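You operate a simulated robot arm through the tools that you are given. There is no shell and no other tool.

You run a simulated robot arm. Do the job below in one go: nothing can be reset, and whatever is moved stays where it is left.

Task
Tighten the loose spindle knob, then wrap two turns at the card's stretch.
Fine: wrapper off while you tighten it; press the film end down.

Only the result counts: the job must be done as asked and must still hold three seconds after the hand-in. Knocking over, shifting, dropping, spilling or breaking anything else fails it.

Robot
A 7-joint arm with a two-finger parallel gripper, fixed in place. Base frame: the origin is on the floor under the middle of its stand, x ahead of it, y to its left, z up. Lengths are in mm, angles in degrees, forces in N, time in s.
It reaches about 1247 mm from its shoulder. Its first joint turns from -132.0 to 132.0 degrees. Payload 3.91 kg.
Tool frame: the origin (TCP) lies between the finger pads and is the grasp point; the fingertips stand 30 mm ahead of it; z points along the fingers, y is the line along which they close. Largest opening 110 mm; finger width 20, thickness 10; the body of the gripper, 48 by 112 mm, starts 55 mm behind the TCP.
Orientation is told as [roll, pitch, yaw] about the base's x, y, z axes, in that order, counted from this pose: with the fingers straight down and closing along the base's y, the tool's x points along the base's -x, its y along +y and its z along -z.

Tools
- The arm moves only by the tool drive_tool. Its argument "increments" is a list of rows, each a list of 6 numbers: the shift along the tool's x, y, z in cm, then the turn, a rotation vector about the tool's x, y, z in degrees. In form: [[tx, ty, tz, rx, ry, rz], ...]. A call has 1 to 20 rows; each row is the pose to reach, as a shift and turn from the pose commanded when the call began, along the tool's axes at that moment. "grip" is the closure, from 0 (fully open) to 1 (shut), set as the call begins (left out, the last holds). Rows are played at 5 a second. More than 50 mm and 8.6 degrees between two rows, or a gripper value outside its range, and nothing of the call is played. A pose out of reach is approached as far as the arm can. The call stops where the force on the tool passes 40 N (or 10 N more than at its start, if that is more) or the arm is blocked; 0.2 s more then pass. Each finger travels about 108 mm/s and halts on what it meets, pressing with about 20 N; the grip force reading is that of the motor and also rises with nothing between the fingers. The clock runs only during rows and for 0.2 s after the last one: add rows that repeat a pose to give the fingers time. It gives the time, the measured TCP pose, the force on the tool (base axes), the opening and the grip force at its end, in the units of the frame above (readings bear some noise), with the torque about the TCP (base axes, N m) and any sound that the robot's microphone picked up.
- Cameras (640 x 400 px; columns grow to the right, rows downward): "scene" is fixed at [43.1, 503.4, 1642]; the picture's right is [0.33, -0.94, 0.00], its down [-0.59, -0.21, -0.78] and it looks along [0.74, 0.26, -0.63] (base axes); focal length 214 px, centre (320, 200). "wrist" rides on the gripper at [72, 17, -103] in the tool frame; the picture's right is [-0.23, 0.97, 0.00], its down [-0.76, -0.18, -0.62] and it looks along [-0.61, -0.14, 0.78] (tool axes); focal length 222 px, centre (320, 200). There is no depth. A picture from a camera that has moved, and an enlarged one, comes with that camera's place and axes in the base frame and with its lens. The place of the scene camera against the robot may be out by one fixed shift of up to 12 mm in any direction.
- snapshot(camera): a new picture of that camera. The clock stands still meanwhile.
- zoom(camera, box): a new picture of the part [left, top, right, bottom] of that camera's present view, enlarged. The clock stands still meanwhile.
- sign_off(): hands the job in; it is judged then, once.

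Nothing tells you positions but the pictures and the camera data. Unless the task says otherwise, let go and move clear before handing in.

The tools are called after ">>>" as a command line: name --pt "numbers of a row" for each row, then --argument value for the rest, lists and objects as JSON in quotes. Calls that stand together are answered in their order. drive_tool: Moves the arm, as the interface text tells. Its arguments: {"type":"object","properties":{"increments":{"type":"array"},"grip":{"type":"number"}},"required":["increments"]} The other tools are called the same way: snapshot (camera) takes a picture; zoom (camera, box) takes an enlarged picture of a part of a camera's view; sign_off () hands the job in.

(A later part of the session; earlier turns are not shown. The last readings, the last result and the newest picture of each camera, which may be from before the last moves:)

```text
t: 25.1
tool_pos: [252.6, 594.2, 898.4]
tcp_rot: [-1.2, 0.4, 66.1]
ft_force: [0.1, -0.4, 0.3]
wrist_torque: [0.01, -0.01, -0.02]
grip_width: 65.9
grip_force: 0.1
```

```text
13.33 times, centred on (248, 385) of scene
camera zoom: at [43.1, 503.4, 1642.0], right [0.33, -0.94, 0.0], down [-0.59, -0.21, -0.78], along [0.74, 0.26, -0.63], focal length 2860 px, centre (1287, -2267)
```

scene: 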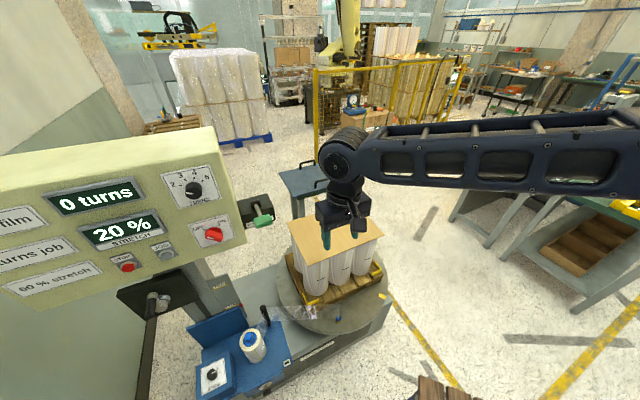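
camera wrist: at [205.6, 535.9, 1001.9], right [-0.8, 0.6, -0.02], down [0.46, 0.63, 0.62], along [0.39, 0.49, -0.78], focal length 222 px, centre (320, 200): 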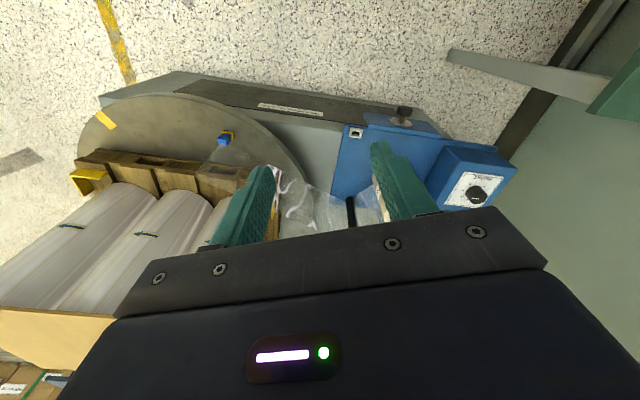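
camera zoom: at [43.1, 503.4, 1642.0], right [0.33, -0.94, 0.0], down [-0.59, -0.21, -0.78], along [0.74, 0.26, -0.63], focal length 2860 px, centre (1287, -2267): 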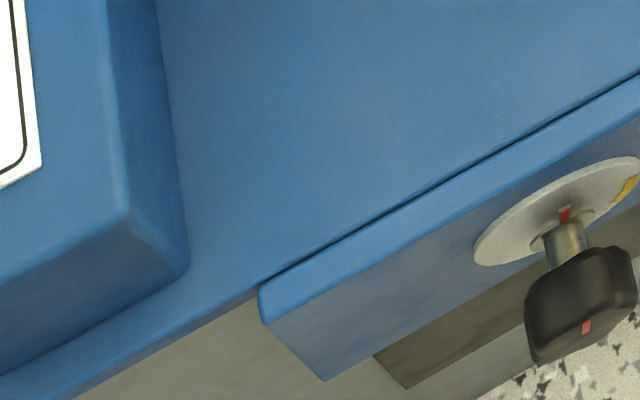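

The spindle knob is the black lobed knob on the carriage front, centred near [170, 797, 450] on the disc. Its red pointer is up and the yellow "tight" mark is at about 3 o'clock, so it needs a clockwise turn. I'll swing the tool horizontal in front of it.

>>> drive_tool --pt "0.01 1.79 1.65 0 -7.5 0" --pt "0.03 3.58 3.3 0 -15 0" --pt "0.04 5.38 4.95 0 -22.5 0" --pt "0.05 7.17 6.6 0 -30 0" --pt "0.06 8.96 8.25 0 -37.5 0" --pt "0.08 10.75 9.9 0 -45 0" --pt "0.09 12.54 11.55 0 -52.5 0" --pt "0.1 14.33 13.2 0 -60 0" --pt "0.11 16.13 14.85 0 -67.5 0" --pt "0.13 17.92 16.5 0 -75 0" --pt "0.14 19.71 18.15 0 -82.5 0" --pt "0.15 21.5 19.8 0 -90 0" --pt "0.15 21.5 19.8 0 -90 0"

>>> snapshot --camera "scene"

>>> snapshot --camera "wrist"

```text
t: 27.9
tool_pos: [58.4, 678.6, 695.9]
tcp_rot: [-74.3, -88.8, 140.3]
ft_force: [0.0, -0.8, -0.1]
wrist_torque: [0.01, -0.02, 0.04]
grip_width: 65.8
grip_force: 0.1
```

```text
taken
```

scene: 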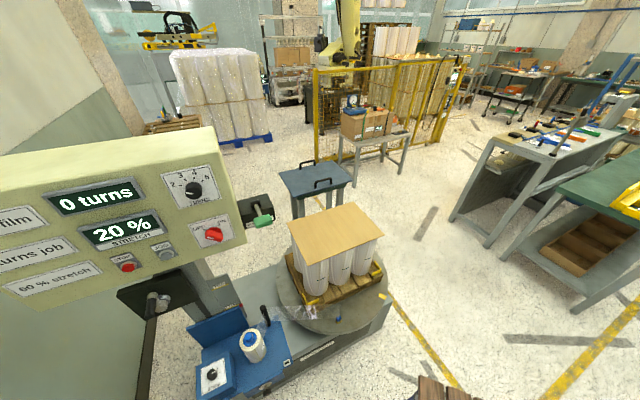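

```text
taken
camera wrist: at [2.0, 589.4, 624.8], right [-0.89, 0.4, 0.21], down [-0.1, -0.63, 0.77], along [0.44, 0.67, 0.61], focal length 222 px, centre (320, 200)
```

wrist: 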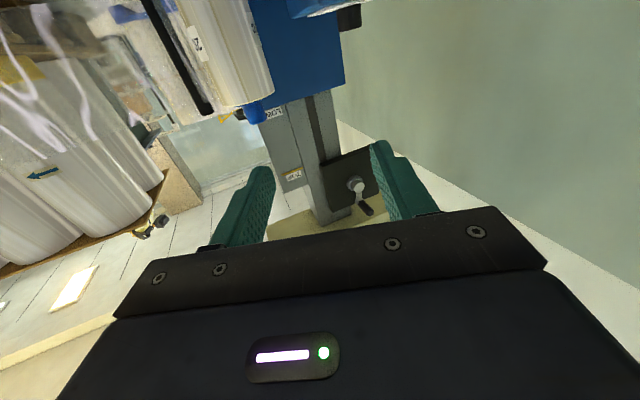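

The tool is horizontal now. I'll yaw it to face the front plate squarely and lower it to the knob's height, stopping well short of it.

>>> drive_tool --pt "4.0 -0.18 0.6 3.5 0 0" --pt "8.1 -0.36 1.2 7 0 0" --pt "12.2 -0.54 1.9 10.5 0 0" --pt "16.3 -0.71 2.5 14 0 0" --pt "20.4 -0.89 3.1 17.5 0 0" --pt "24.4 -1.07 3.76 21 0 0" --pt "24.4 -1.07 3.76 21 0 0"

>>> snapshot --camera "wrist"

```text
t: 29.5
tool_pos: [87.7, 704.1, 452.0]
tcp_rot: [-91.7, -88.9, 137.0]
ft_force: [0.8, -0.1, 0.0]
wrist_torque: [-0.03, 0.02, 0.0]
grip_width: 66.0
grip_force: 0.0
```

```text
taken
camera wrist: at [3.7, 641.7, 379.7], right [-0.69, 0.69, 0.21], down [-0.33, -0.56, 0.76], along [0.64, 0.46, 0.61], focal length 222 px, centre (320, 200)
```

wrist: 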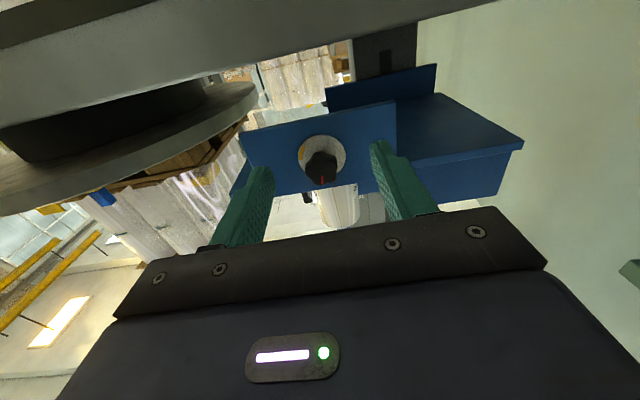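

The knob and its disc are in direct view from the front. Zooming in.

>>> zoom --camera "wrist" --box '[275, 115, 375, 205]'

>>> zoom --camera "wrist" --box '[220, 60, 420, 220]'

```text
4.44 times, centred on (325, 160) of wrist
camera zoom: at [3.7, 641.7, 379.7], right [-0.69, 0.69, 0.21], down [-0.33, -0.56, 0.76], along [0.64, 0.46, 0.61], focal length 987 px, centre (298, 378)
```

zoom: 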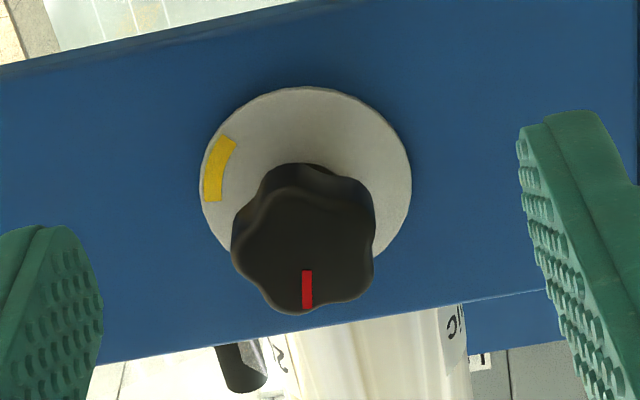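

```text
2.50 times, centred on (320, 140) of wrist
camera zoom: at [3.7, 641.7, 379.7], right [-0.69, 0.69, 0.21], down [-0.33, -0.56, 0.76], along [0.64, 0.46, 0.61], focal length 555 px, centre (320, 350)
```

zoom: 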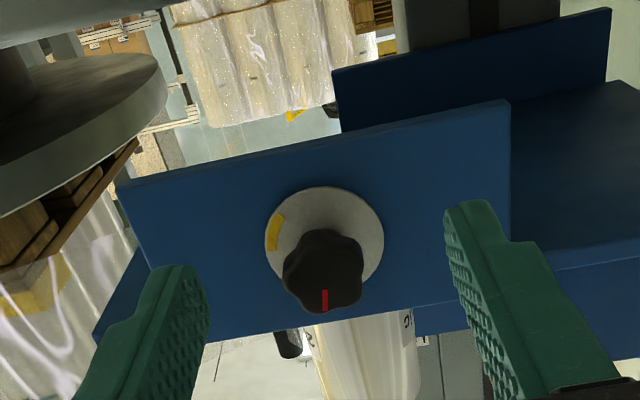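

The disc centre comes out at about [174, 782, 492], with the knob roughly 32 mm across and its front face 28 mm off the disc. The red pointer is at about +12° and the yellow band runs from about 91° to 136° clockwise. I'll align with the axis and pre-roll −50° so there's room to turn clockwise.

>>> drive_tool --pt "-0.6 -0.11 0.5 0 0 -7.2" --pt "-1.2 -0.23 1.0 0 0 -14.4" --pt "-1.8 -0.34 1.5 0 0 -21.6" --pt "-2.4 -0.46 2.0 0 0 -28.8" --pt "-3.0 -0.57 2.5 0 0 -36" --pt "-3.6 -0.69 3.0 0 0 -43.2" --pt "-4.07 -0.8 3.5 0 0 -50" --pt "-4.07 -0.8 3.5 0 0 -50"

>>> snapshot --camera "wrist"

>>> zoom --camera "wrist" --box '[220, 60, 420, 220]'

```text
t: 31.3
tool_pos: [117.6, 724.8, 492.8]
tcp_rot: [-90.1, -38.7, 135.1]
ft_force: [0.7, 0.7, -0.5]
wrist_torque: [-0.01, -0.01, -0.02]
grip_width: 66.1
grip_force: 0.0
```

```text
taken
camera wrist: at [76.9, 617.9, 435.1], right [-0.56, 0.56, -0.62], down [-0.78, -0.1, 0.61], along [0.28, 0.83, 0.49], focal length 222 px, centre (320, 200)
```

wrist: 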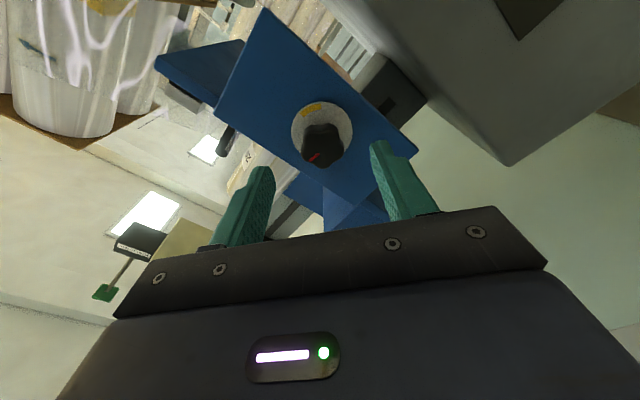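

```text
2.50 times, centred on (320, 140) of wrist
camera zoom: at [76.9, 617.9, 435.1], right [-0.56, 0.56, -0.62], down [-0.78, -0.1, 0.61], along [0.28, 0.83, 0.49], focal length 555 px, centre (320, 350)
```

zoom: 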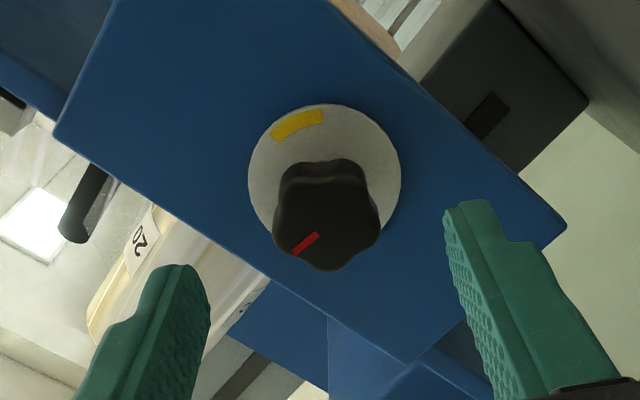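

The axis is aligned within about 2 mm. I'll advance 39 mm so the pads surround the knob, then close.

>>> drive_tool --pt "-0.05 0.15 1.3 0 0 0" --pt "-0.1 0.15 2.6 0 0 0" --pt "-0.1 0.15 3.5 0 0 0" --pt "-0.1 0.15 3.9 0 0 0" --pt "-0.1 0.15 3.9 0 0 0"

>>> zoom --camera "wrist" --box '[220, 60, 420, 220]'

```text
t: 32.5
tool_pos: [143.3, 753.9, 491.9]
tcp_rot: [-90.0, -38.8, 135.1]
ft_force: [0.4, -0.1, 0.6]
wrist_torque: [0.01, 0.0, -0.01]
grip_width: 65.7
grip_force: 0.0
```

```text
2.50 times, centred on (320, 140) of wrist
camera zoom: at [102.9, 647.3, 434.3], right [-0.56, 0.56, -0.62], down [-0.78, -0.1, 0.62], along [0.28, 0.82, 0.49], focal length 555 px, centre (320, 350)
```

zoom: 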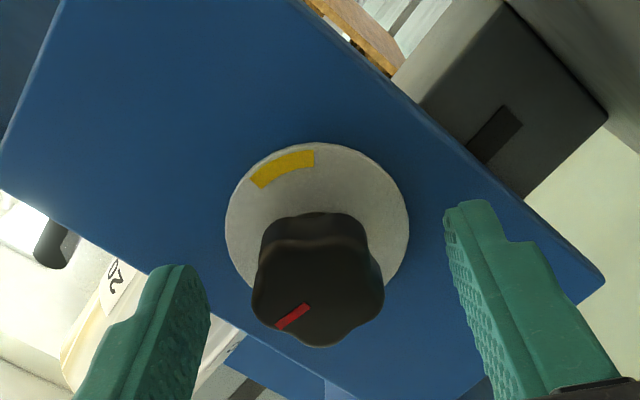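

The fingers are beside the knob, so I'm closing on it.

>>> drive_tool --grip 1.0 --pt "0 0 0 0 0 0" --pt "0 0 0 0 0 0" --pt "0 0 0 0 0 0" --pt "0 0 0 0 0 0"

>>> zoom --camera "wrist" --box '[220, 60, 420, 220]'

```text
t: 33.5
tool_pos: [143.2, 752.6, 492.7]
tcp_rot: [-90.2, -38.8, 135.1]
ft_force: [2.1, -7.7, 7.9]
wrist_torque: [0.17, -0.19, -0.14]
grip_width: 31.8
grip_force: 44.7
```

```text
2.50 times, centred on (320, 140) of wrist
camera zoom: at [103.0, 647.2, 434.6], right [-0.56, 0.56, -0.62], down [-0.78, -0.1, 0.62], along [0.28, 0.82, 0.49], focal length 555 px, centre (320, 350)
```

zoom: 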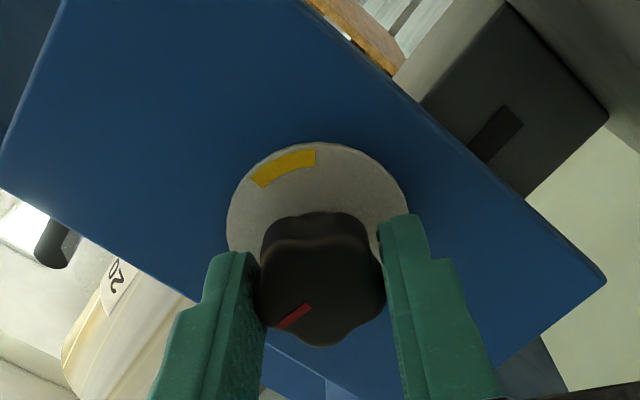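

Gripped at 31.8 mm. I'll turn clockwise in steps and watch the force.

>>> drive_tool --pt "0 -0.07 0 0 0 0" --pt "0 -0.07 0 0 0 7" --pt "0 -0.07 0 0 0 14" --pt "0 -0.07 0 0 0 21" --pt "0 -0.07 0 0 0 28" --pt "0 -0.07 0 0 0 35"

>>> zoom --camera "wrist" --box '[220, 60, 420, 220]'

```text
t: 34.9
tool_pos: [143.0, 753.2, 493.1]
tcp_rot: [-90.1, -74.0, 135.2]
ft_force: [3.5, -7.4, 3.9]
wrist_torque: [-0.04, 0.0, -0.17]
grip_width: 32.4
grip_force: 44.8
```

```text
2.50 times, centred on (320, 140) of wrist
camera zoom: at [73.7, 676.3, 419.5], right [-0.71, 0.71, -0.05], down [-0.47, -0.41, 0.78], along [0.53, 0.58, 0.62], focal length 555 px, centre (320, 350)
```

zoom: 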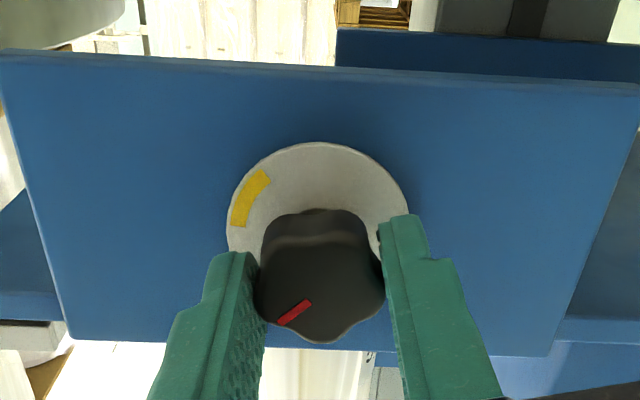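

The knob is turning with the gripper, 35° so far. Continuing clockwise.

>>> drive_tool --pt "0 0 0 0 0 7" --pt "0 0 0 0 0 14" --pt "0 0 0 0 0 21" --pt "0 0 0 0 0 28" --pt "0 0 0 0 0 35"

>>> zoom --camera "wrist" --box '[220, 60, 420, 220]'

```text
t: 36.1
tool_pos: [145.6, 751.6, 494.1]
tcp_rot: [90.1, -71.2, -45.2]
ft_force: [14.3, -33.1, 12.2]
wrist_torque: [0.39, -0.52, -0.91]
grip_width: 32.2
grip_force: 45.0
```

```text
2.50 times, centred on (320, 140) of wrist
camera zoom: at [43.7, 706.4, 430.7], right [-0.6, 0.6, 0.53], down [-0.15, -0.73, 0.66], along [0.79, 0.32, 0.53], focal length 555 px, centre (320, 350)
```

zoom: 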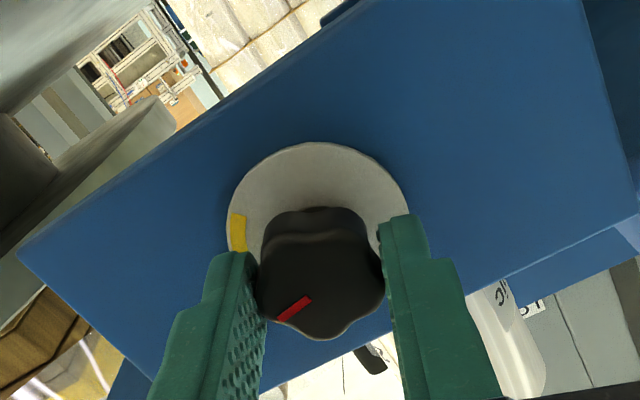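

The knob has turned 70°, but the sideways force has built to about 38 N. I'll shift along the force direction to relieve it and then continue.

>>> drive_tool --pt "-0.1 -0.12 0 0 0 0" --pt "-0.18 -0.22 0 0 0 0" --pt "-0.18 -0.22 0 0 0 0"

```text
t: 36.9
tool_pos: [143.3, 752.1, 493.5]
tcp_rot: [89.8, -71.1, -44.5]
ft_force: [2.9, 17.0, -20.0]
wrist_torque: [-0.6, 0.68, 0.46]
grip_width: 32.4
grip_force: 45.1
```

I overshot that slightly. I'll back off a little, then continue turning clockwise about 32° more.

>>> drive_tool --pt "0.07 0.04 0 0 0 0" --pt "0.07 0.04 0 0 0 6" --pt "0.07 0.04 0 0 0 12" --pt "0.07 0.04 0 0 0 18" --pt "0.07 0.04 0 0 0 18"

>>> zoom --camera "wrist" --box '[220, 60, 420, 220]'

```text
t: 38.1
tool_pos: [145.5, 751.4, 493.9]
tcp_rot: [90.2, -53.1, -44.9]
ft_force: [-1.1, 2.1, -6.1]
wrist_torque: [0.2, -0.13, -0.19]
grip_width: 31.8
grip_force: 45.2
```

```text
2.50 times, centred on (320, 140) of wrist
camera zoom: at [31.9, 717.9, 446.1], right [-0.46, 0.45, 0.77], down [-0.02, -0.86, 0.5], along [0.89, 0.22, 0.4], focal length 555 px, centre (320, 350)
```

zoom: 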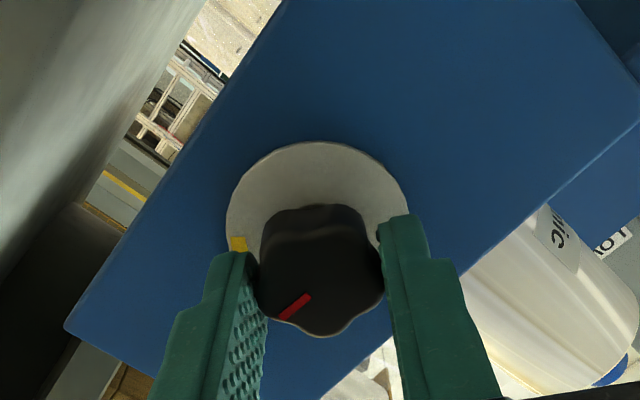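

Forces are low now and the pointer is just entering the yellow band, about 88° turned. I'll continue toward its middle and watch the torque.

>>> drive_tool --pt "0 0 0 0 0 4" --pt "0 0 0 0 0 8" --pt "0 0 0 0 0 12" --pt "0 0 0 0 0 12"

>>> zoom --camera "wrist" --box '[220, 60, 420, 220]'

```text
t: 39.1
tool_pos: [145.4, 750.8, 493.6]
tcp_rot: [90.1, -41.3, -44.9]
ft_force: [-1.7, -0.7, -7.6]
wrist_torque: [0.03, 0.08, -0.35]
grip_width: 32.2
grip_force: 44.8
```

```text
2.50 times, centred on (320, 140) of wrist
camera zoom: at [26.0, 723.8, 458.7], right [-0.33, 0.33, 0.88], down [0.05, -0.93, 0.37], along [0.94, 0.17, 0.29], focal length 555 px, centre (320, 350)
```

zoom: 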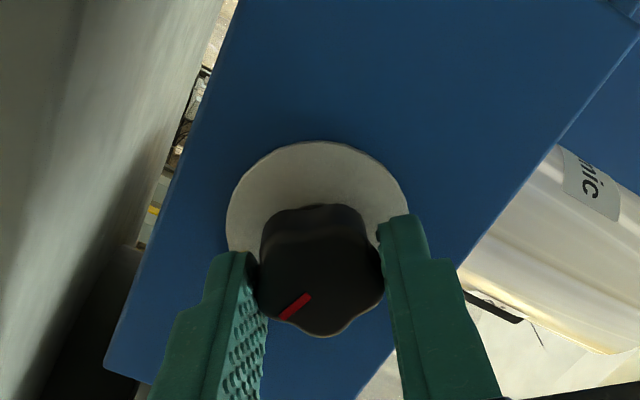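

That's about 100° turned. I'll open, back off, roll level, and check the pointer against the yellow band.

>>> drive_tool --grip 0.4 --pt "0 0 0 0 0 0" --pt "0 0 0 0 0 0" --pt "0 0 0 0 0 0" --pt "0 0 -1 0 0 0" --pt "0 0 -2.5 0 0 0" --pt "0 0 -4 0 0 0" --pt "0 0 -6 0 0 0" --pt "0 0 -6 0 0 0"

>>> zoom --camera "wrist" --box '[260, 60, 380, 170]'

```text
t: 40.9
tool_pos: [101.7, 709.4, 494.9]
tcp_rot: [90.1, -41.2, -44.9]
ft_force: [-0.1, -0.3, 0.1]
wrist_torque: [0.0, 0.01, 0.03]
grip_width: 65.8
grip_force: 0.1
```

```text
3.64 times, centred on (320, 115) of wrist
camera zoom: at [-16.6, 681.7, 459.4], right [-0.33, 0.33, 0.88], down [0.05, -0.93, 0.37], along [0.94, 0.17, 0.29], focal length 808 px, centre (320, 509)
```

zoom: 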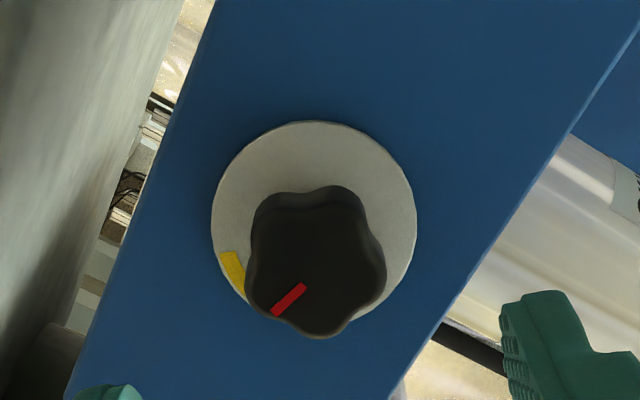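

The red pointer looks to be inside the yellow band. I'll roll back level for a clear confirming view.

>>> drive_tool --pt "0 0 0 0 0 -8" --pt "0 0 0 0 0 -16" --pt "0 0 0 0 0 -24" --pt "0 0 0 0 0 -32" --pt "0 0 0 0 0 -40" --pt "0 0 0 0 0 -48" --pt "0 0 0 0 0 -56" --pt "0 0 0 0 0 -64" --pt "0 0 0 0 0 -72" --pt "0 0 0 0 0 -72"

>>> zoom --camera "wrist" --box '[260, 60, 380, 170]'

>>> zoom --camera "scene" --box '[40, 160, 290, 300]'

```text
t: 43.1
tool_pos: [103.0, 708.7, 493.4]
tcp_rot: [-90.1, -66.7, 135.2]
ft_force: [-0.7, 0.4, 0.0]
wrist_torque: [-0.01, -0.01, 0.0]
grip_width: 66.2
grip_force: 0.0
```

```text
3.64 times, centred on (320, 115) of wrist
camera zoom: at [39.3, 625.8, 420.7], right [-0.7, 0.69, -0.18], down [-0.54, -0.34, 0.77], along [0.47, 0.63, 0.61], focal length 808 px, centre (320, 509)
```

zoom: 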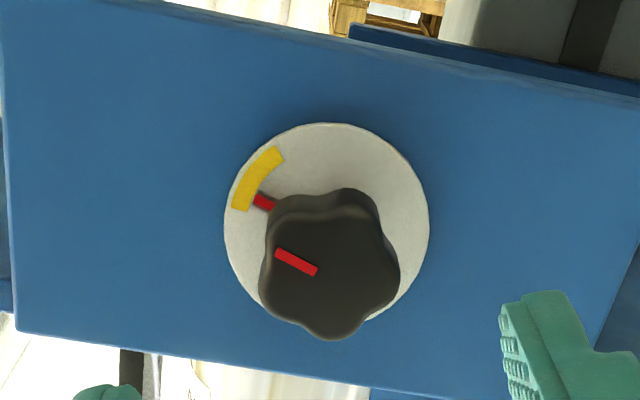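

```text
2.56 times, centred on (165, 230) of scene
camera zoom: at [43.1, 503.4, 1642.0], right [0.33, -0.94, 0.0], down [-0.59, -0.21, -0.78], along [0.74, 0.26, -0.63], focal length 549 px, centre (717, 123)
```

zoom: 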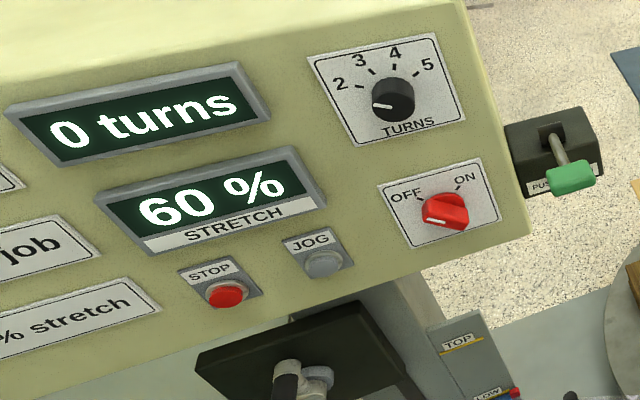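

Good. The red pointer is inside the yellow band, at roughly 101° in a 91–135° band, and the display now reads 60 %, which matches the card, so the brake can stay as it is. Before powering on I want to see the film end at the clip on the turntable, near [510, 564, 530].

>>> drive_tool --pt "0 0 -3 0 0 6" --pt "0 0 -6 0 0 12" --pt "0 0 -9 0 0 18" --pt "0 0 -12 0 0 23" --pt "0 0 -12 0 0 23"

>>> drive_tool --pt "-2.56 -2.5 0.8 0 7.5 0" --pt "-5.1 -5.0 1.6 0 15 0" --pt "-7.7 -7.5 2.45 0 22.5 0" --pt "-10.2 -10 3.3 0 30 0" --pt "-12.8 -12.5 4.1 0 37.5 0" --pt "-15.3 -15 4.9 0 45 0" --pt "-17.9 -17.6 5.7 0 52.5 0" --pt "-20.5 -20.1 6.5 0 60 0" --pt "-23 -22.6 7.35 0 67.5 0" --pt "-25.6 -25.1 8.2 0 75 0" --pt "-28.1 -27.6 9.0 0 82.5 0" --pt "-30.7 -30.1 9.8 0 90 0" --pt "-30.7 -30.1 9.8 0 90 0"

>>> snapshot --camera "wrist"

>>> snapshot --camera "scene"

```text
t: 44.3
tool_pos: [19.0, 623.6, 493.3]
tcp_rot: [-103.5, -89.8, 148.6]
ft_force: [-0.1, 0.2, 0.4]
wrist_torque: [-0.02, -0.01, -0.01]
grip_width: 66.1
grip_force: 0.0
```

```text
t: 47.1
tool_pos: [300.5, 481.7, 801.3]
tcp_rot: [-0.2, 0.0, 45.0]
ft_force: [0.8, -0.9, -0.3]
wrist_torque: [0.03, 0.1, -0.01]
grip_width: 66.1
grip_force: 0.1
```

```text
taken
camera wrist: at [237.9, 440.8, 905.4], right [-0.53, 0.85, 0.0], down [0.66, 0.41, 0.62], along [0.53, 0.33, -0.78], focal length 222 px, centre (320, 200)
```

wrist: 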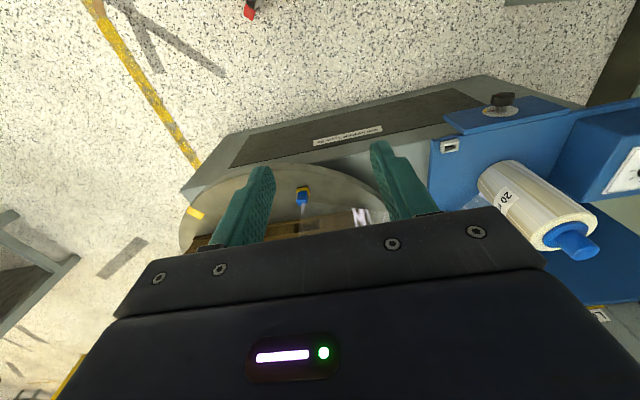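

```text
taken
```

scene: 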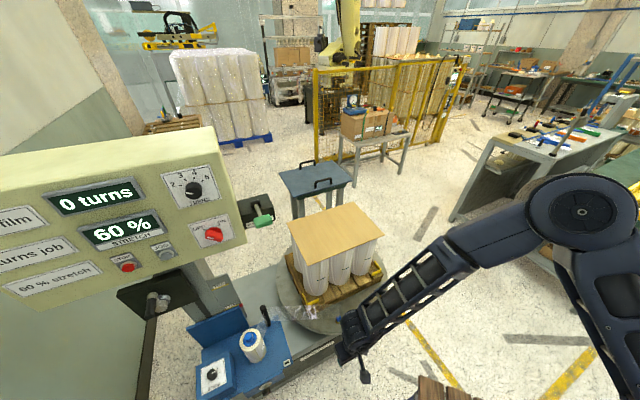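

>>> zoom --camera "wrist" --box '[270, 165, 390, 245]'

>>> zoom --camera "wrist" --box '[285, 175, 325, 215]'

>>> zoom --camera "scene" --box '[290, 285, 350, 330]'

>>> zoom --camera "wrist" --box '[425, 90, 600, 270]'

```text
5.00 times, centred on (330, 205) of wrist
camera zoom: at [237.9, 440.8, 905.4], right [-0.53, 0.85, 0.0], down [0.66, 0.41, 0.62], along [0.53, 0.33, -0.78], focal length 1111 px, centre (270, 175)
```

zoom: 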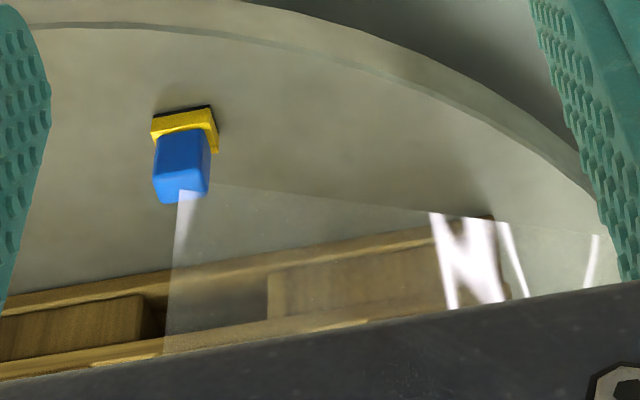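

```text
10.00 times, centred on (305, 195) of wrist
camera zoom: at [237.9, 440.8, 905.4], right [-0.53, 0.85, 0.0], down [0.66, 0.41, 0.62], along [0.53, 0.33, -0.78], focal length 2221 px, centre (470, 250)
```

zoom: 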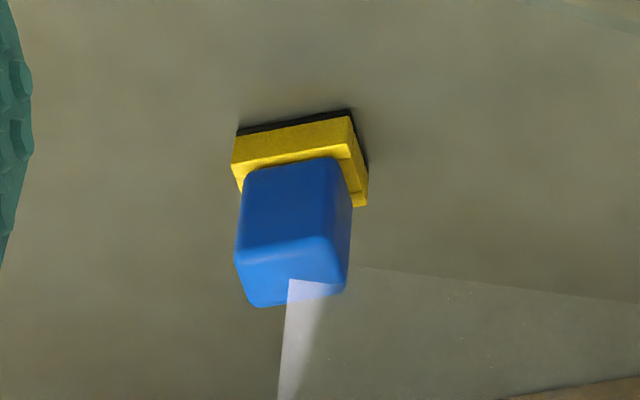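

```text
8.89 times, centred on (320, 308) of scene
camera zoom: at [43.1, 503.4, 1642.0], right [0.33, -0.94, 0.0], down [-0.59, -0.21, -0.78], along [0.74, 0.26, -0.63], focal length 1906 px, centre (320, -756)
```

zoom: 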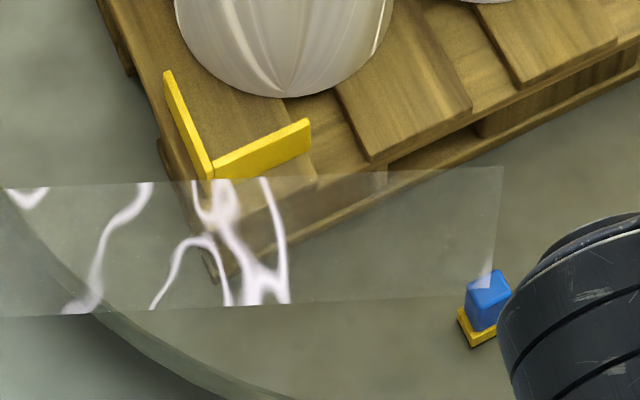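

```text
2.22 times, centred on (512, 180) of wrist
camera zoom: at [237.9, 440.8, 905.4], right [-0.53, 0.85, 0.0], down [0.66, 0.41, 0.62], along [0.53, 0.33, -0.78], focal length 494 px, centre (-108, 244)
```

zoom: 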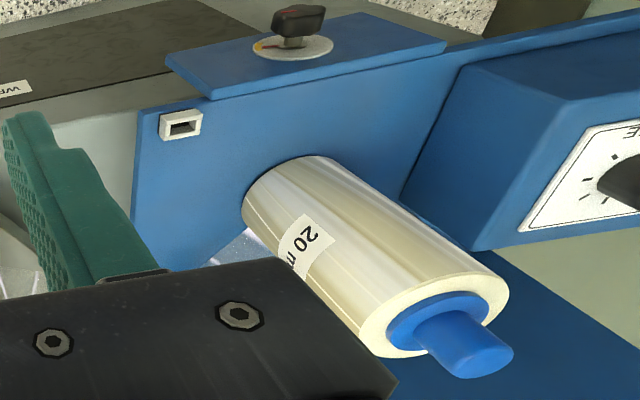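

The film is a vertical band whose end is held by the blue/yellow clip on the turntable, so it's threaded ready to wrap. Next I return to the panel to switch the wrapper on.

>>> drive_tool --pt "-0.84 2.0 -2.93 0 -6.43 0" --pt "-1.67 4.0 -5.86 0 -12.86 0" --pt "-2.5 6.0 -8.8 0 -19.3 0" --pt "-3.34 8.0 -11.7 0 -25.7 0" --pt "-4.2 10.0 -14.6 0 -32.1 0" --pt "-5.0 12.0 -17.6 0 -38.6 0" --pt "-5.85 14.0 -20.5 0 -45 0" --pt "-6.7 16.0 -23.4 0 -51.4 0" --pt "-7.5 18.0 -26.4 0 -57.9 0" --pt "-8.36 19.9 -29.3 0 -64.3 0" --pt "-9.2 21.9 -32.2 0 -70.7 0" --pt "-10.0 23.9 -35.1 0 -77.1 0" --pt "-10.9 25.9 -38.1 0 -83.6 0" --pt "-11.7 27.9 -41.0 0 -90 0" --pt "-11.7 27.9 -41.0 0 -90 0"

>>> drive_tool --pt "0 0 0 0 0 -7.5" --pt "0 0 0 0 0 -15" --pt "0 0 0 0 0 -22.5" --pt "0 0 0 0 0 -30" --pt "0 0 0 0 0 -37.5" --pt "0 0 0 0 0 -45" --pt "0 0 0 0 0 -45"

>>> snapshot --camera "wrist"

>>> zoom --camera "wrist" --box '[240, 20, 400, 180]'

```text
t: 50.3
tool_pos: [184.5, 760.6, 1210.2]
tcp_rot: [-122.6, -89.8, 167.7]
ft_force: [-0.9, -0.4, 0.3]
wrist_torque: [0.0, -0.03, -0.02]
grip_width: 66.2
grip_force: 0.1
```

```text
t: 51.9
tool_pos: [183.6, 761.5, 1210.3]
tcp_rot: [-90.2, -44.7, 135.3]
ft_force: [0.3, -1.0, 0.6]
wrist_torque: [0.03, -0.02, 0.0]
grip_width: 66.3
grip_force: 0.1
```

```text
taken
camera wrist: at [138.6, 660.1, 1147.9], right [-0.6, 0.6, -0.53], down [-0.73, -0.15, 0.66], along [0.32, 0.79, 0.53], focal length 222 px, centre (320, 200)
```

wrist: 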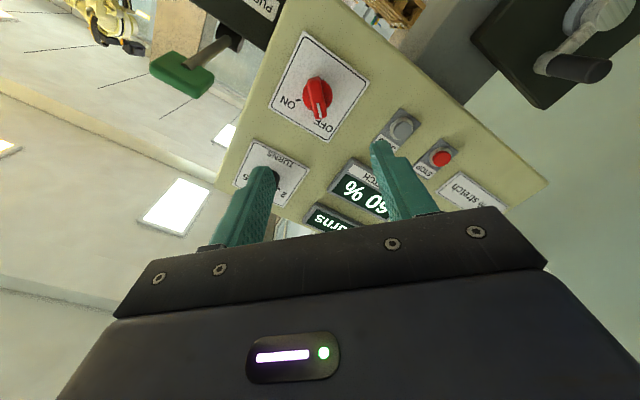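

```text
2.50 times, centred on (320, 100) of wrist
camera zoom: at [138.6, 660.1, 1147.9], right [-0.6, 0.6, -0.53], down [-0.73, -0.15, 0.66], along [0.32, 0.79, 0.53], focal length 555 px, centre (320, 450)
```

zoom: 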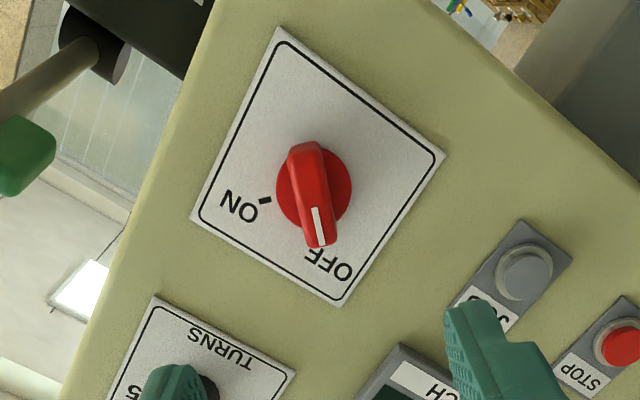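

The display still reads 60 % and the switch is at OFF. I'll move to the stand-off with small lateral corrections.

>>> drive_tool --pt "0.1 -0.08 3.0 0 0 0" --pt "0.2 -0.16 6.0 0 0 0" --pt "0.3 -0.25 9.0 0 0 0" --pt "0.3 -0.25 12.0 0 0 0" --pt "0.3 -0.25 12.0 0 0 0"

>>> zoom --camera "wrist" --box '[220, 60, 420, 220]'

```text
t: 53.1
tool_pos: [272.2, 844.8, 1211.5]
tcp_rot: [-90.2, -44.9, 135.2]
ft_force: [1.1, -0.2, 0.0]
wrist_torque: [0.02, 0.0, -0.02]
grip_width: 65.8
grip_force: 0.1
```

```text
2.50 times, centred on (320, 140) of wrist
camera zoom: at [226.5, 742.7, 1148.4], right [-0.6, 0.6, -0.53], down [-0.73, -0.15, 0.66], along [0.32, 0.79, 0.53], focal length 555 px, centre (320, 350)
```

zoom: 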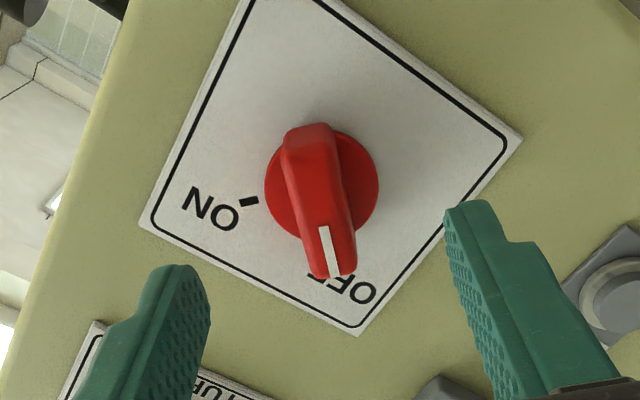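

Well aligned. I'll advance, grip the bar, and then turn clockwise to ON.

>>> drive_tool --pt "-0.05 0.02 1.5 0 0 0" --pt "-0.05 0.02 2.8 0 0 0" --pt "-0.05 0.02 3.8 0 0 0" --pt "-0.05 0.02 3.8 0 0 0"

>>> drive_tool --grip 1.0 --pt "0 0 0 0 0 0" --pt "0 0 0 0 0 0" --pt "0 0 0 0 0 0" --pt "0 0 0 0 0 0"

```text
t: 54.1
tool_pos: [298.4, 871.7, 1211.9]
tcp_rot: [-90.1, -44.8, 135.2]
ft_force: [-0.2, -0.6, 0.1]
wrist_torque: [0.0, 0.01, -0.01]
grip_width: 66.2
grip_force: 0.1
```

```text
t: 55.1
tool_pos: [297.8, 871.2, 1212.2]
tcp_rot: [-89.9, -44.8, 135.1]
ft_force: [-0.5, 3.2, -2.7]
wrist_torque: [0.26, -0.01, 0.13]
grip_width: 15.8
grip_force: 45.4
```

The bar is held with almost no sideways load. Turning clockwise toward ON.

>>> drive_tool --pt "0 0 0 0 0 7.5" --pt "0 0 0 0 0 15" --pt "0 0 0 0 0 22.5" --pt "0 0 0 0 0 30" --pt "0 0 0 0 0 37.5" --pt "0 0 0 0 0 45" --pt "0 0 0 0 0 45"

```text
t: 56.7
tool_pos: [298.1, 870.7, 1211.1]
tcp_rot: [-131.4, -89.9, 176.4]
ft_force: [2.3, -15.5, 1.4]
wrist_torque: [0.49, -0.49, -0.43]
grip_width: 16.0
grip_force: 45.0
```

>>> drive_tool --pt "0 -0.07 0 0 0 0" --pt "0 -0.07 0 0 0 7.5" --pt "0 -0.07 0 0 0 15" --pt "0 -0.07 0 0 0 22.5" --pt "0 -0.07 0 0 0 30" --pt "0 -0.07 0 0 0 37.5" --pt "0 -0.07 0 0 0 44" --pt "0 -0.07 0 0 0 44"

>>> zoom --camera "scene" --box '[90, 150, 290, 290]'

```text
t: 58.5
tool_pos: [299.9, 869.8, 1210.9]
tcp_rot: [90.0, -46.1, -44.9]
ft_force: [3.5, -30.1, -7.8]
wrist_torque: [0.01, 0.01, -0.75]
grip_width: 16.0
grip_force: 45.3
```

```text
2.86 times, centred on (190, 220) of scene
camera zoom: at [43.1, 503.4, 1642.0], right [0.33, -0.94, 0.0], down [-0.59, -0.21, -0.78], along [0.74, 0.26, -0.63], focal length 613 px, centre (691, 143)
```

zoom: 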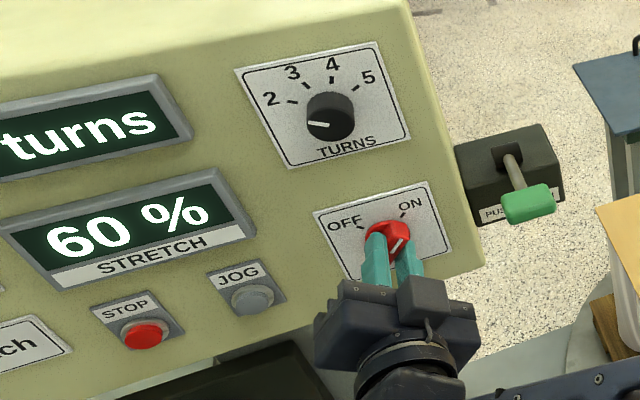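

The bar is now at about +44°, on ON. I'll release and back away, then check.

>>> drive_tool --grip 0.4 --pt "0 0 0 0 0 0" --pt "0 0 0 0 0 0" --pt "0 0 0 0 0 0" --pt "0 0 -2 0 0 0" --pt "0 0 -5 0 0 0" --pt "0 0 -8 0 0 0" --pt "0 0 -11 0 0 0" --pt "0 0 -14 0 0 0" --pt "0 0 -14 0 0 0"

>>> drive_tool --pt "0 0 0 0 0 -7.5" --pt "0 0 0 0 0 -15" --pt "0 0 0 0 0 -22.5" --pt "0 0 0 0 0 -30" --pt "0 0 0 0 0 -37.5" --pt "0 0 0 0 0 -44" --pt "0 0 0 0 0 -44"

>>> snapshot --camera "wrist"

>>> snapshot --camera "scene"

>>> zoom --camera "scene" --box '[90, 150, 290, 290]'

```text
t: 60.5
tool_pos: [198.6, 771.9, 1209.9]
tcp_rot: [90.0, -46.2, -45.0]
ft_force: [0.5, -0.5, -0.1]
wrist_torque: [-0.01, -0.03, -0.01]
grip_width: 66.0
grip_force: 0.1
```

```text
t: 62.1
tool_pos: [199.8, 771.0, 1211.1]
tcp_rot: [-95.7, -89.7, 140.9]
ft_force: [-0.5, -0.3, 0.2]
wrist_torque: [0.01, -0.02, 0.03]
grip_width: 66.0
grip_force: 0.1
```

```text
taken
camera wrist: at [114.7, 709.8, 1138.5], right [-0.69, 0.69, 0.22], down [-0.32, -0.56, 0.76], along [0.65, 0.46, 0.61], focal length 222 px, centre (320, 200)
```

wrist: 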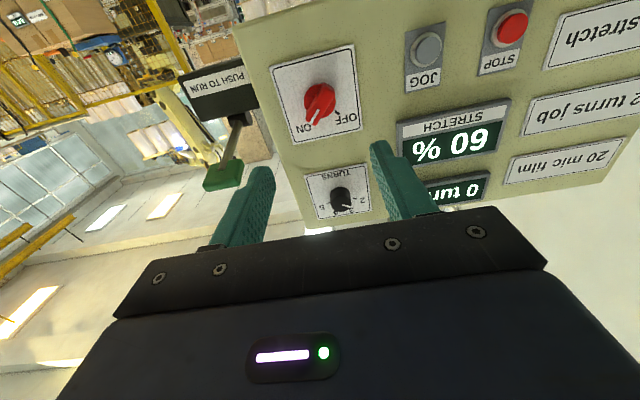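

```text
taken
```

scene: 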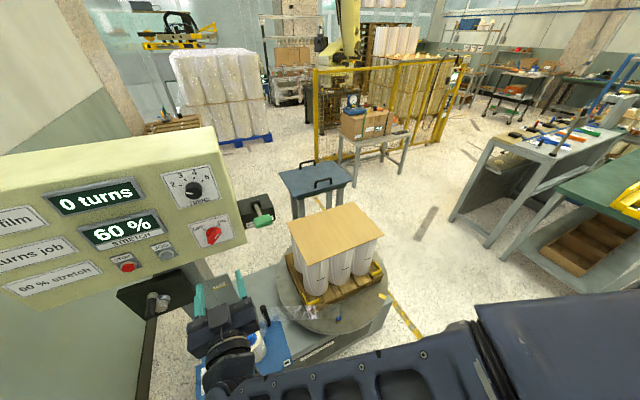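

```text
2.86 times, centred on (190, 220) of scene
camera zoom: at [43.1, 503.4, 1642.0], right [0.33, -0.94, 0.0], down [-0.59, -0.21, -0.78], along [0.74, 0.26, -0.63], focal length 613 px, centre (691, 143)
```

zoom: 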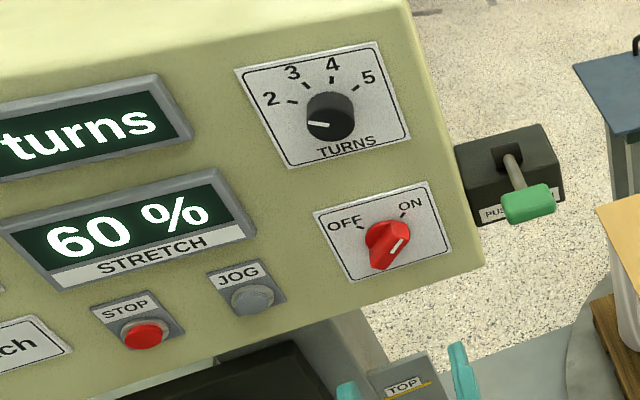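

Everything is set: switch ON, 60 %, TURNS 2, 0 turns. Now I'll look closely at the run lever to work out how it moves.

>>> zoom --camera "wrist" --box '[170, 50, 290, 200]'

>>> zoom --camera "scene" --box '[230, 185, 285, 235]'

```text
2.67 times, centred on (230, 125) of wrist
camera zoom: at [114.7, 709.8, 1138.5], right [-0.69, 0.69, 0.22], down [-0.32, -0.56, 0.76], along [0.65, 0.46, 0.61], focal length 592 px, centre (560, 400)
```

zoom: 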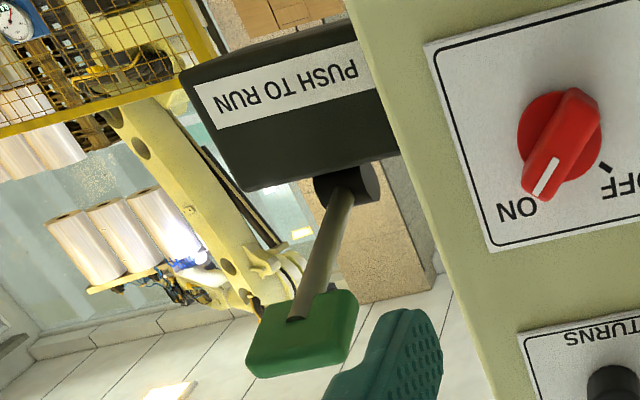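

```text
8.00 times, centred on (258, 210) of scene
camera zoom: at [43.1, 503.4, 1642.0], right [0.33, -0.94, 0.0], down [-0.59, -0.21, -0.78], along [0.74, 0.26, -0.63], focal length 1716 px, centre (820, 120)
```

zoom: 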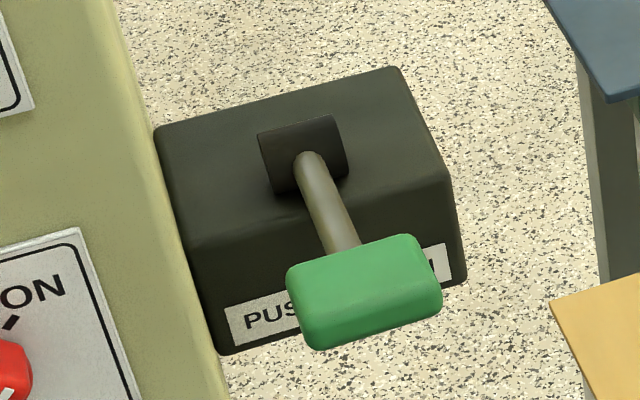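

The lever pivots on a hub across the top of its box, near [448, 847, 1220], and the handle centre is near [372, 766, 1251]. It should either press down or swing up and away. I'll bring the closed fingers above the handle and press gently, watching which way it gives.

>>> drive_tool --grip 1.0 --pt "-2.2 -3.1 0 0 0 0" --pt "-4.4 -6.2 0 0 0 0" --pt "-6.6 -9.4 0 0 0 0" --pt "-8.8 -12.5 0 0 0 0" --pt "-8.8 -12.5 0 0 0 0"

>>> drive_tool --pt "0 0 3.5 0 0 0" --pt "0 0 7 0 0 0" --pt "0 0 10.3 0 0 0" --pt "0 0 10.3 0 0 0"

>>> zoom --camera "scene" --box '[200, 160, 300, 240]'

>>> snapshot --camera "wrist"

>>> snapshot --camera "scene"

```text
t: 63.3
tool_pos: [287.3, 683.5, 1298.6]
tcp_rot: [-100.2, -89.9, 145.2]
ft_force: [-0.4, -0.3, 0.0]
wrist_torque: [0.0, -0.02, 0.01]
grip_width: 0.0
grip_force: 20.2
```

```text
t: 64.3
tool_pos: [362.0, 757.8, 1300.1]
tcp_rot: [-108.1, -89.8, 153.2]
ft_force: [0.3, -0.5, -0.1]
wrist_torque: [-0.04, 0.0, 0.0]
grip_width: 0.0
grip_force: 20.1
```

```text
5.00 times, centred on (250, 200) of scene
camera zoom: at [43.1, 503.4, 1642.0], right [0.33, -0.94, 0.0], down [-0.59, -0.21, -0.78], along [0.74, 0.26, -0.63], focal length 1072 px, centre (670, 200)
```

zoom: 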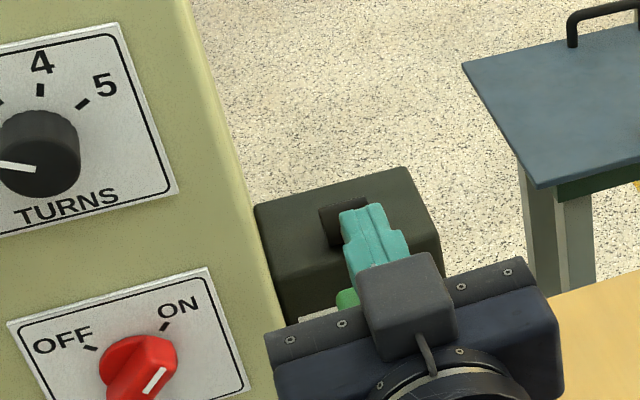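

```text
taken
camera wrist: at [276.2, 695.3, 1227.1], right [-0.69, 0.69, 0.22], down [-0.32, -0.57, 0.76], along [0.65, 0.46, 0.61], focal length 222 px, centre (320, 200)
```

wrist: 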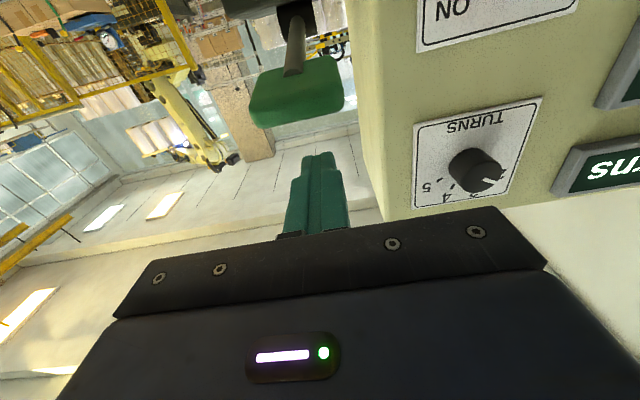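

```text
taken
```

scene: 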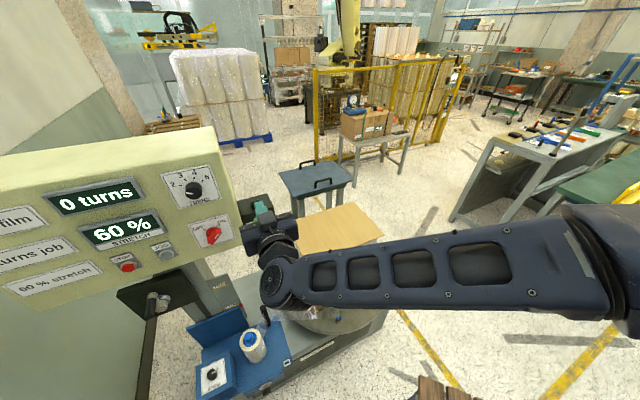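

The handle is directly below the closed fingertips, about 27 mm of gap. I'll lower slowly onto it.

>>> drive_tool --pt "1.0 0 0 0 0 0" --pt "2.0 0 0 0 0 0" --pt "2.6 0 0 0 0 0" --pt "3.2 0 0 0 0 0" --pt "3.8 0 0 0 0 0" --pt "3.8 0 0 0 0 0"

>>> snapshot --camera "wrist"

>>> zoom --camera "scene" --box '[40, 160, 290, 300]'

```text
t: 65.7
tool_pos: [360.4, 755.7, 1261.0]
tcp_rot: [-102.0, -89.8, 147.1]
ft_force: [0.2, 0.9, -0.2]
wrist_torque: [0.01, -0.02, 0.01]
grip_width: 0.0
grip_force: 19.8
```

```text
taken
camera wrist: at [275.9, 694.5, 1188.7], right [-0.69, 0.69, 0.22], down [-0.32, -0.57, 0.76], along [0.65, 0.46, 0.61], focal length 222 px, centre (320, 200)
```

wrist: 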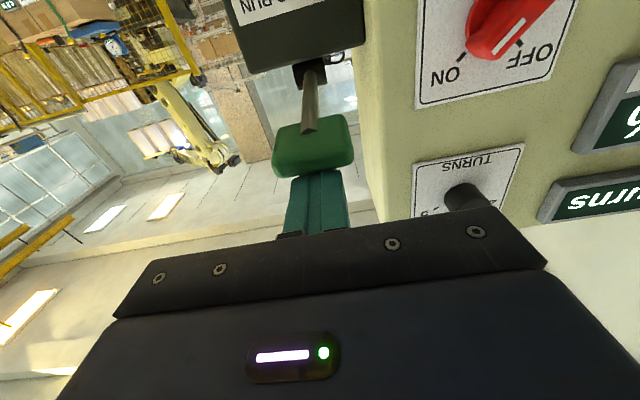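

```text
2.56 times, centred on (165, 230) of scene
camera zoom: at [43.1, 503.4, 1642.0], right [0.33, -0.94, 0.0], down [-0.59, -0.21, -0.78], along [0.74, 0.26, -0.63], focal length 549 px, centre (717, 123)
```

zoom: 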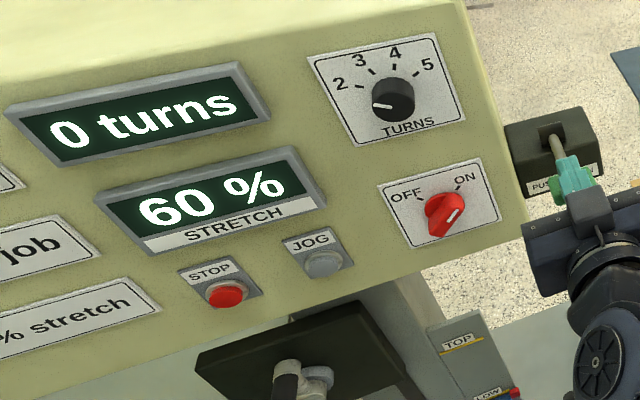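

The fingers are just at the handle with no force yet. I'll continue down slowly.

>>> drive_tool --pt "0.5 0 0 0 0 0" --pt "1.0 0 0 0 0 0" --pt "1.5 0 0 0 0 0" --pt "1.5 0 0 0 0 0"

>>> snapshot --camera "wrist"

>>> zoom --camera "scene" --box '[200, 160, 300, 240]'

```text
t: 66.7
tool_pos: [360.6, 757.3, 1245.5]
tcp_rot: [-103.8, -89.8, 148.7]
ft_force: [0.1, -0.6, 0.6]
wrist_torque: [0.01, 0.0, 0.0]
grip_width: 0.0
grip_force: 19.9
```

```text
taken
camera wrist: at [275.7, 694.6, 1173.4], right [-0.69, 0.69, 0.22], down [-0.32, -0.57, 0.76], along [0.65, 0.45, 0.61], focal length 222 px, centre (320, 200)
```

wrist: 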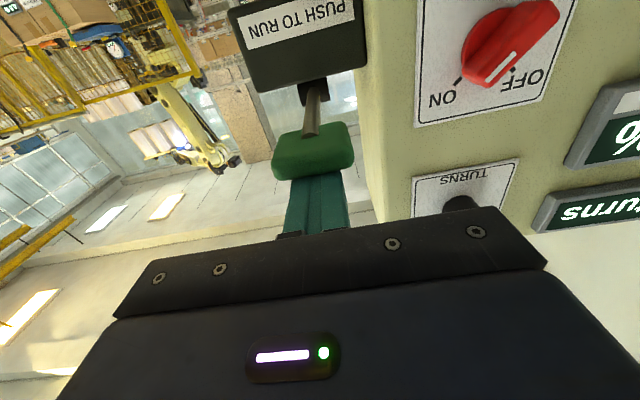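

```text
5.00 times, centred on (250, 200) of scene
camera zoom: at [43.1, 503.4, 1642.0], right [0.33, -0.94, 0.0], down [-0.59, -0.21, -0.78], along [0.74, 0.26, -0.63], focal length 1072 px, centre (670, 200)
```

zoom: 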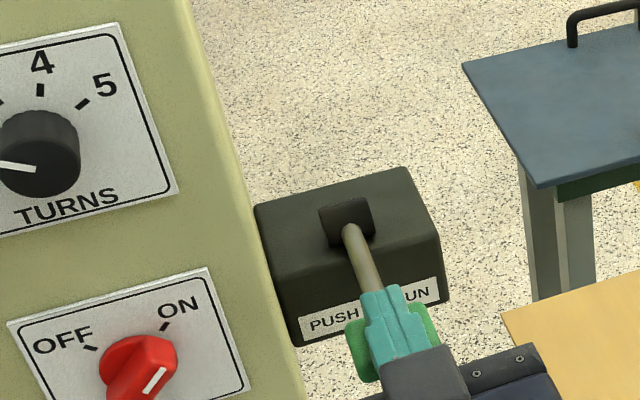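

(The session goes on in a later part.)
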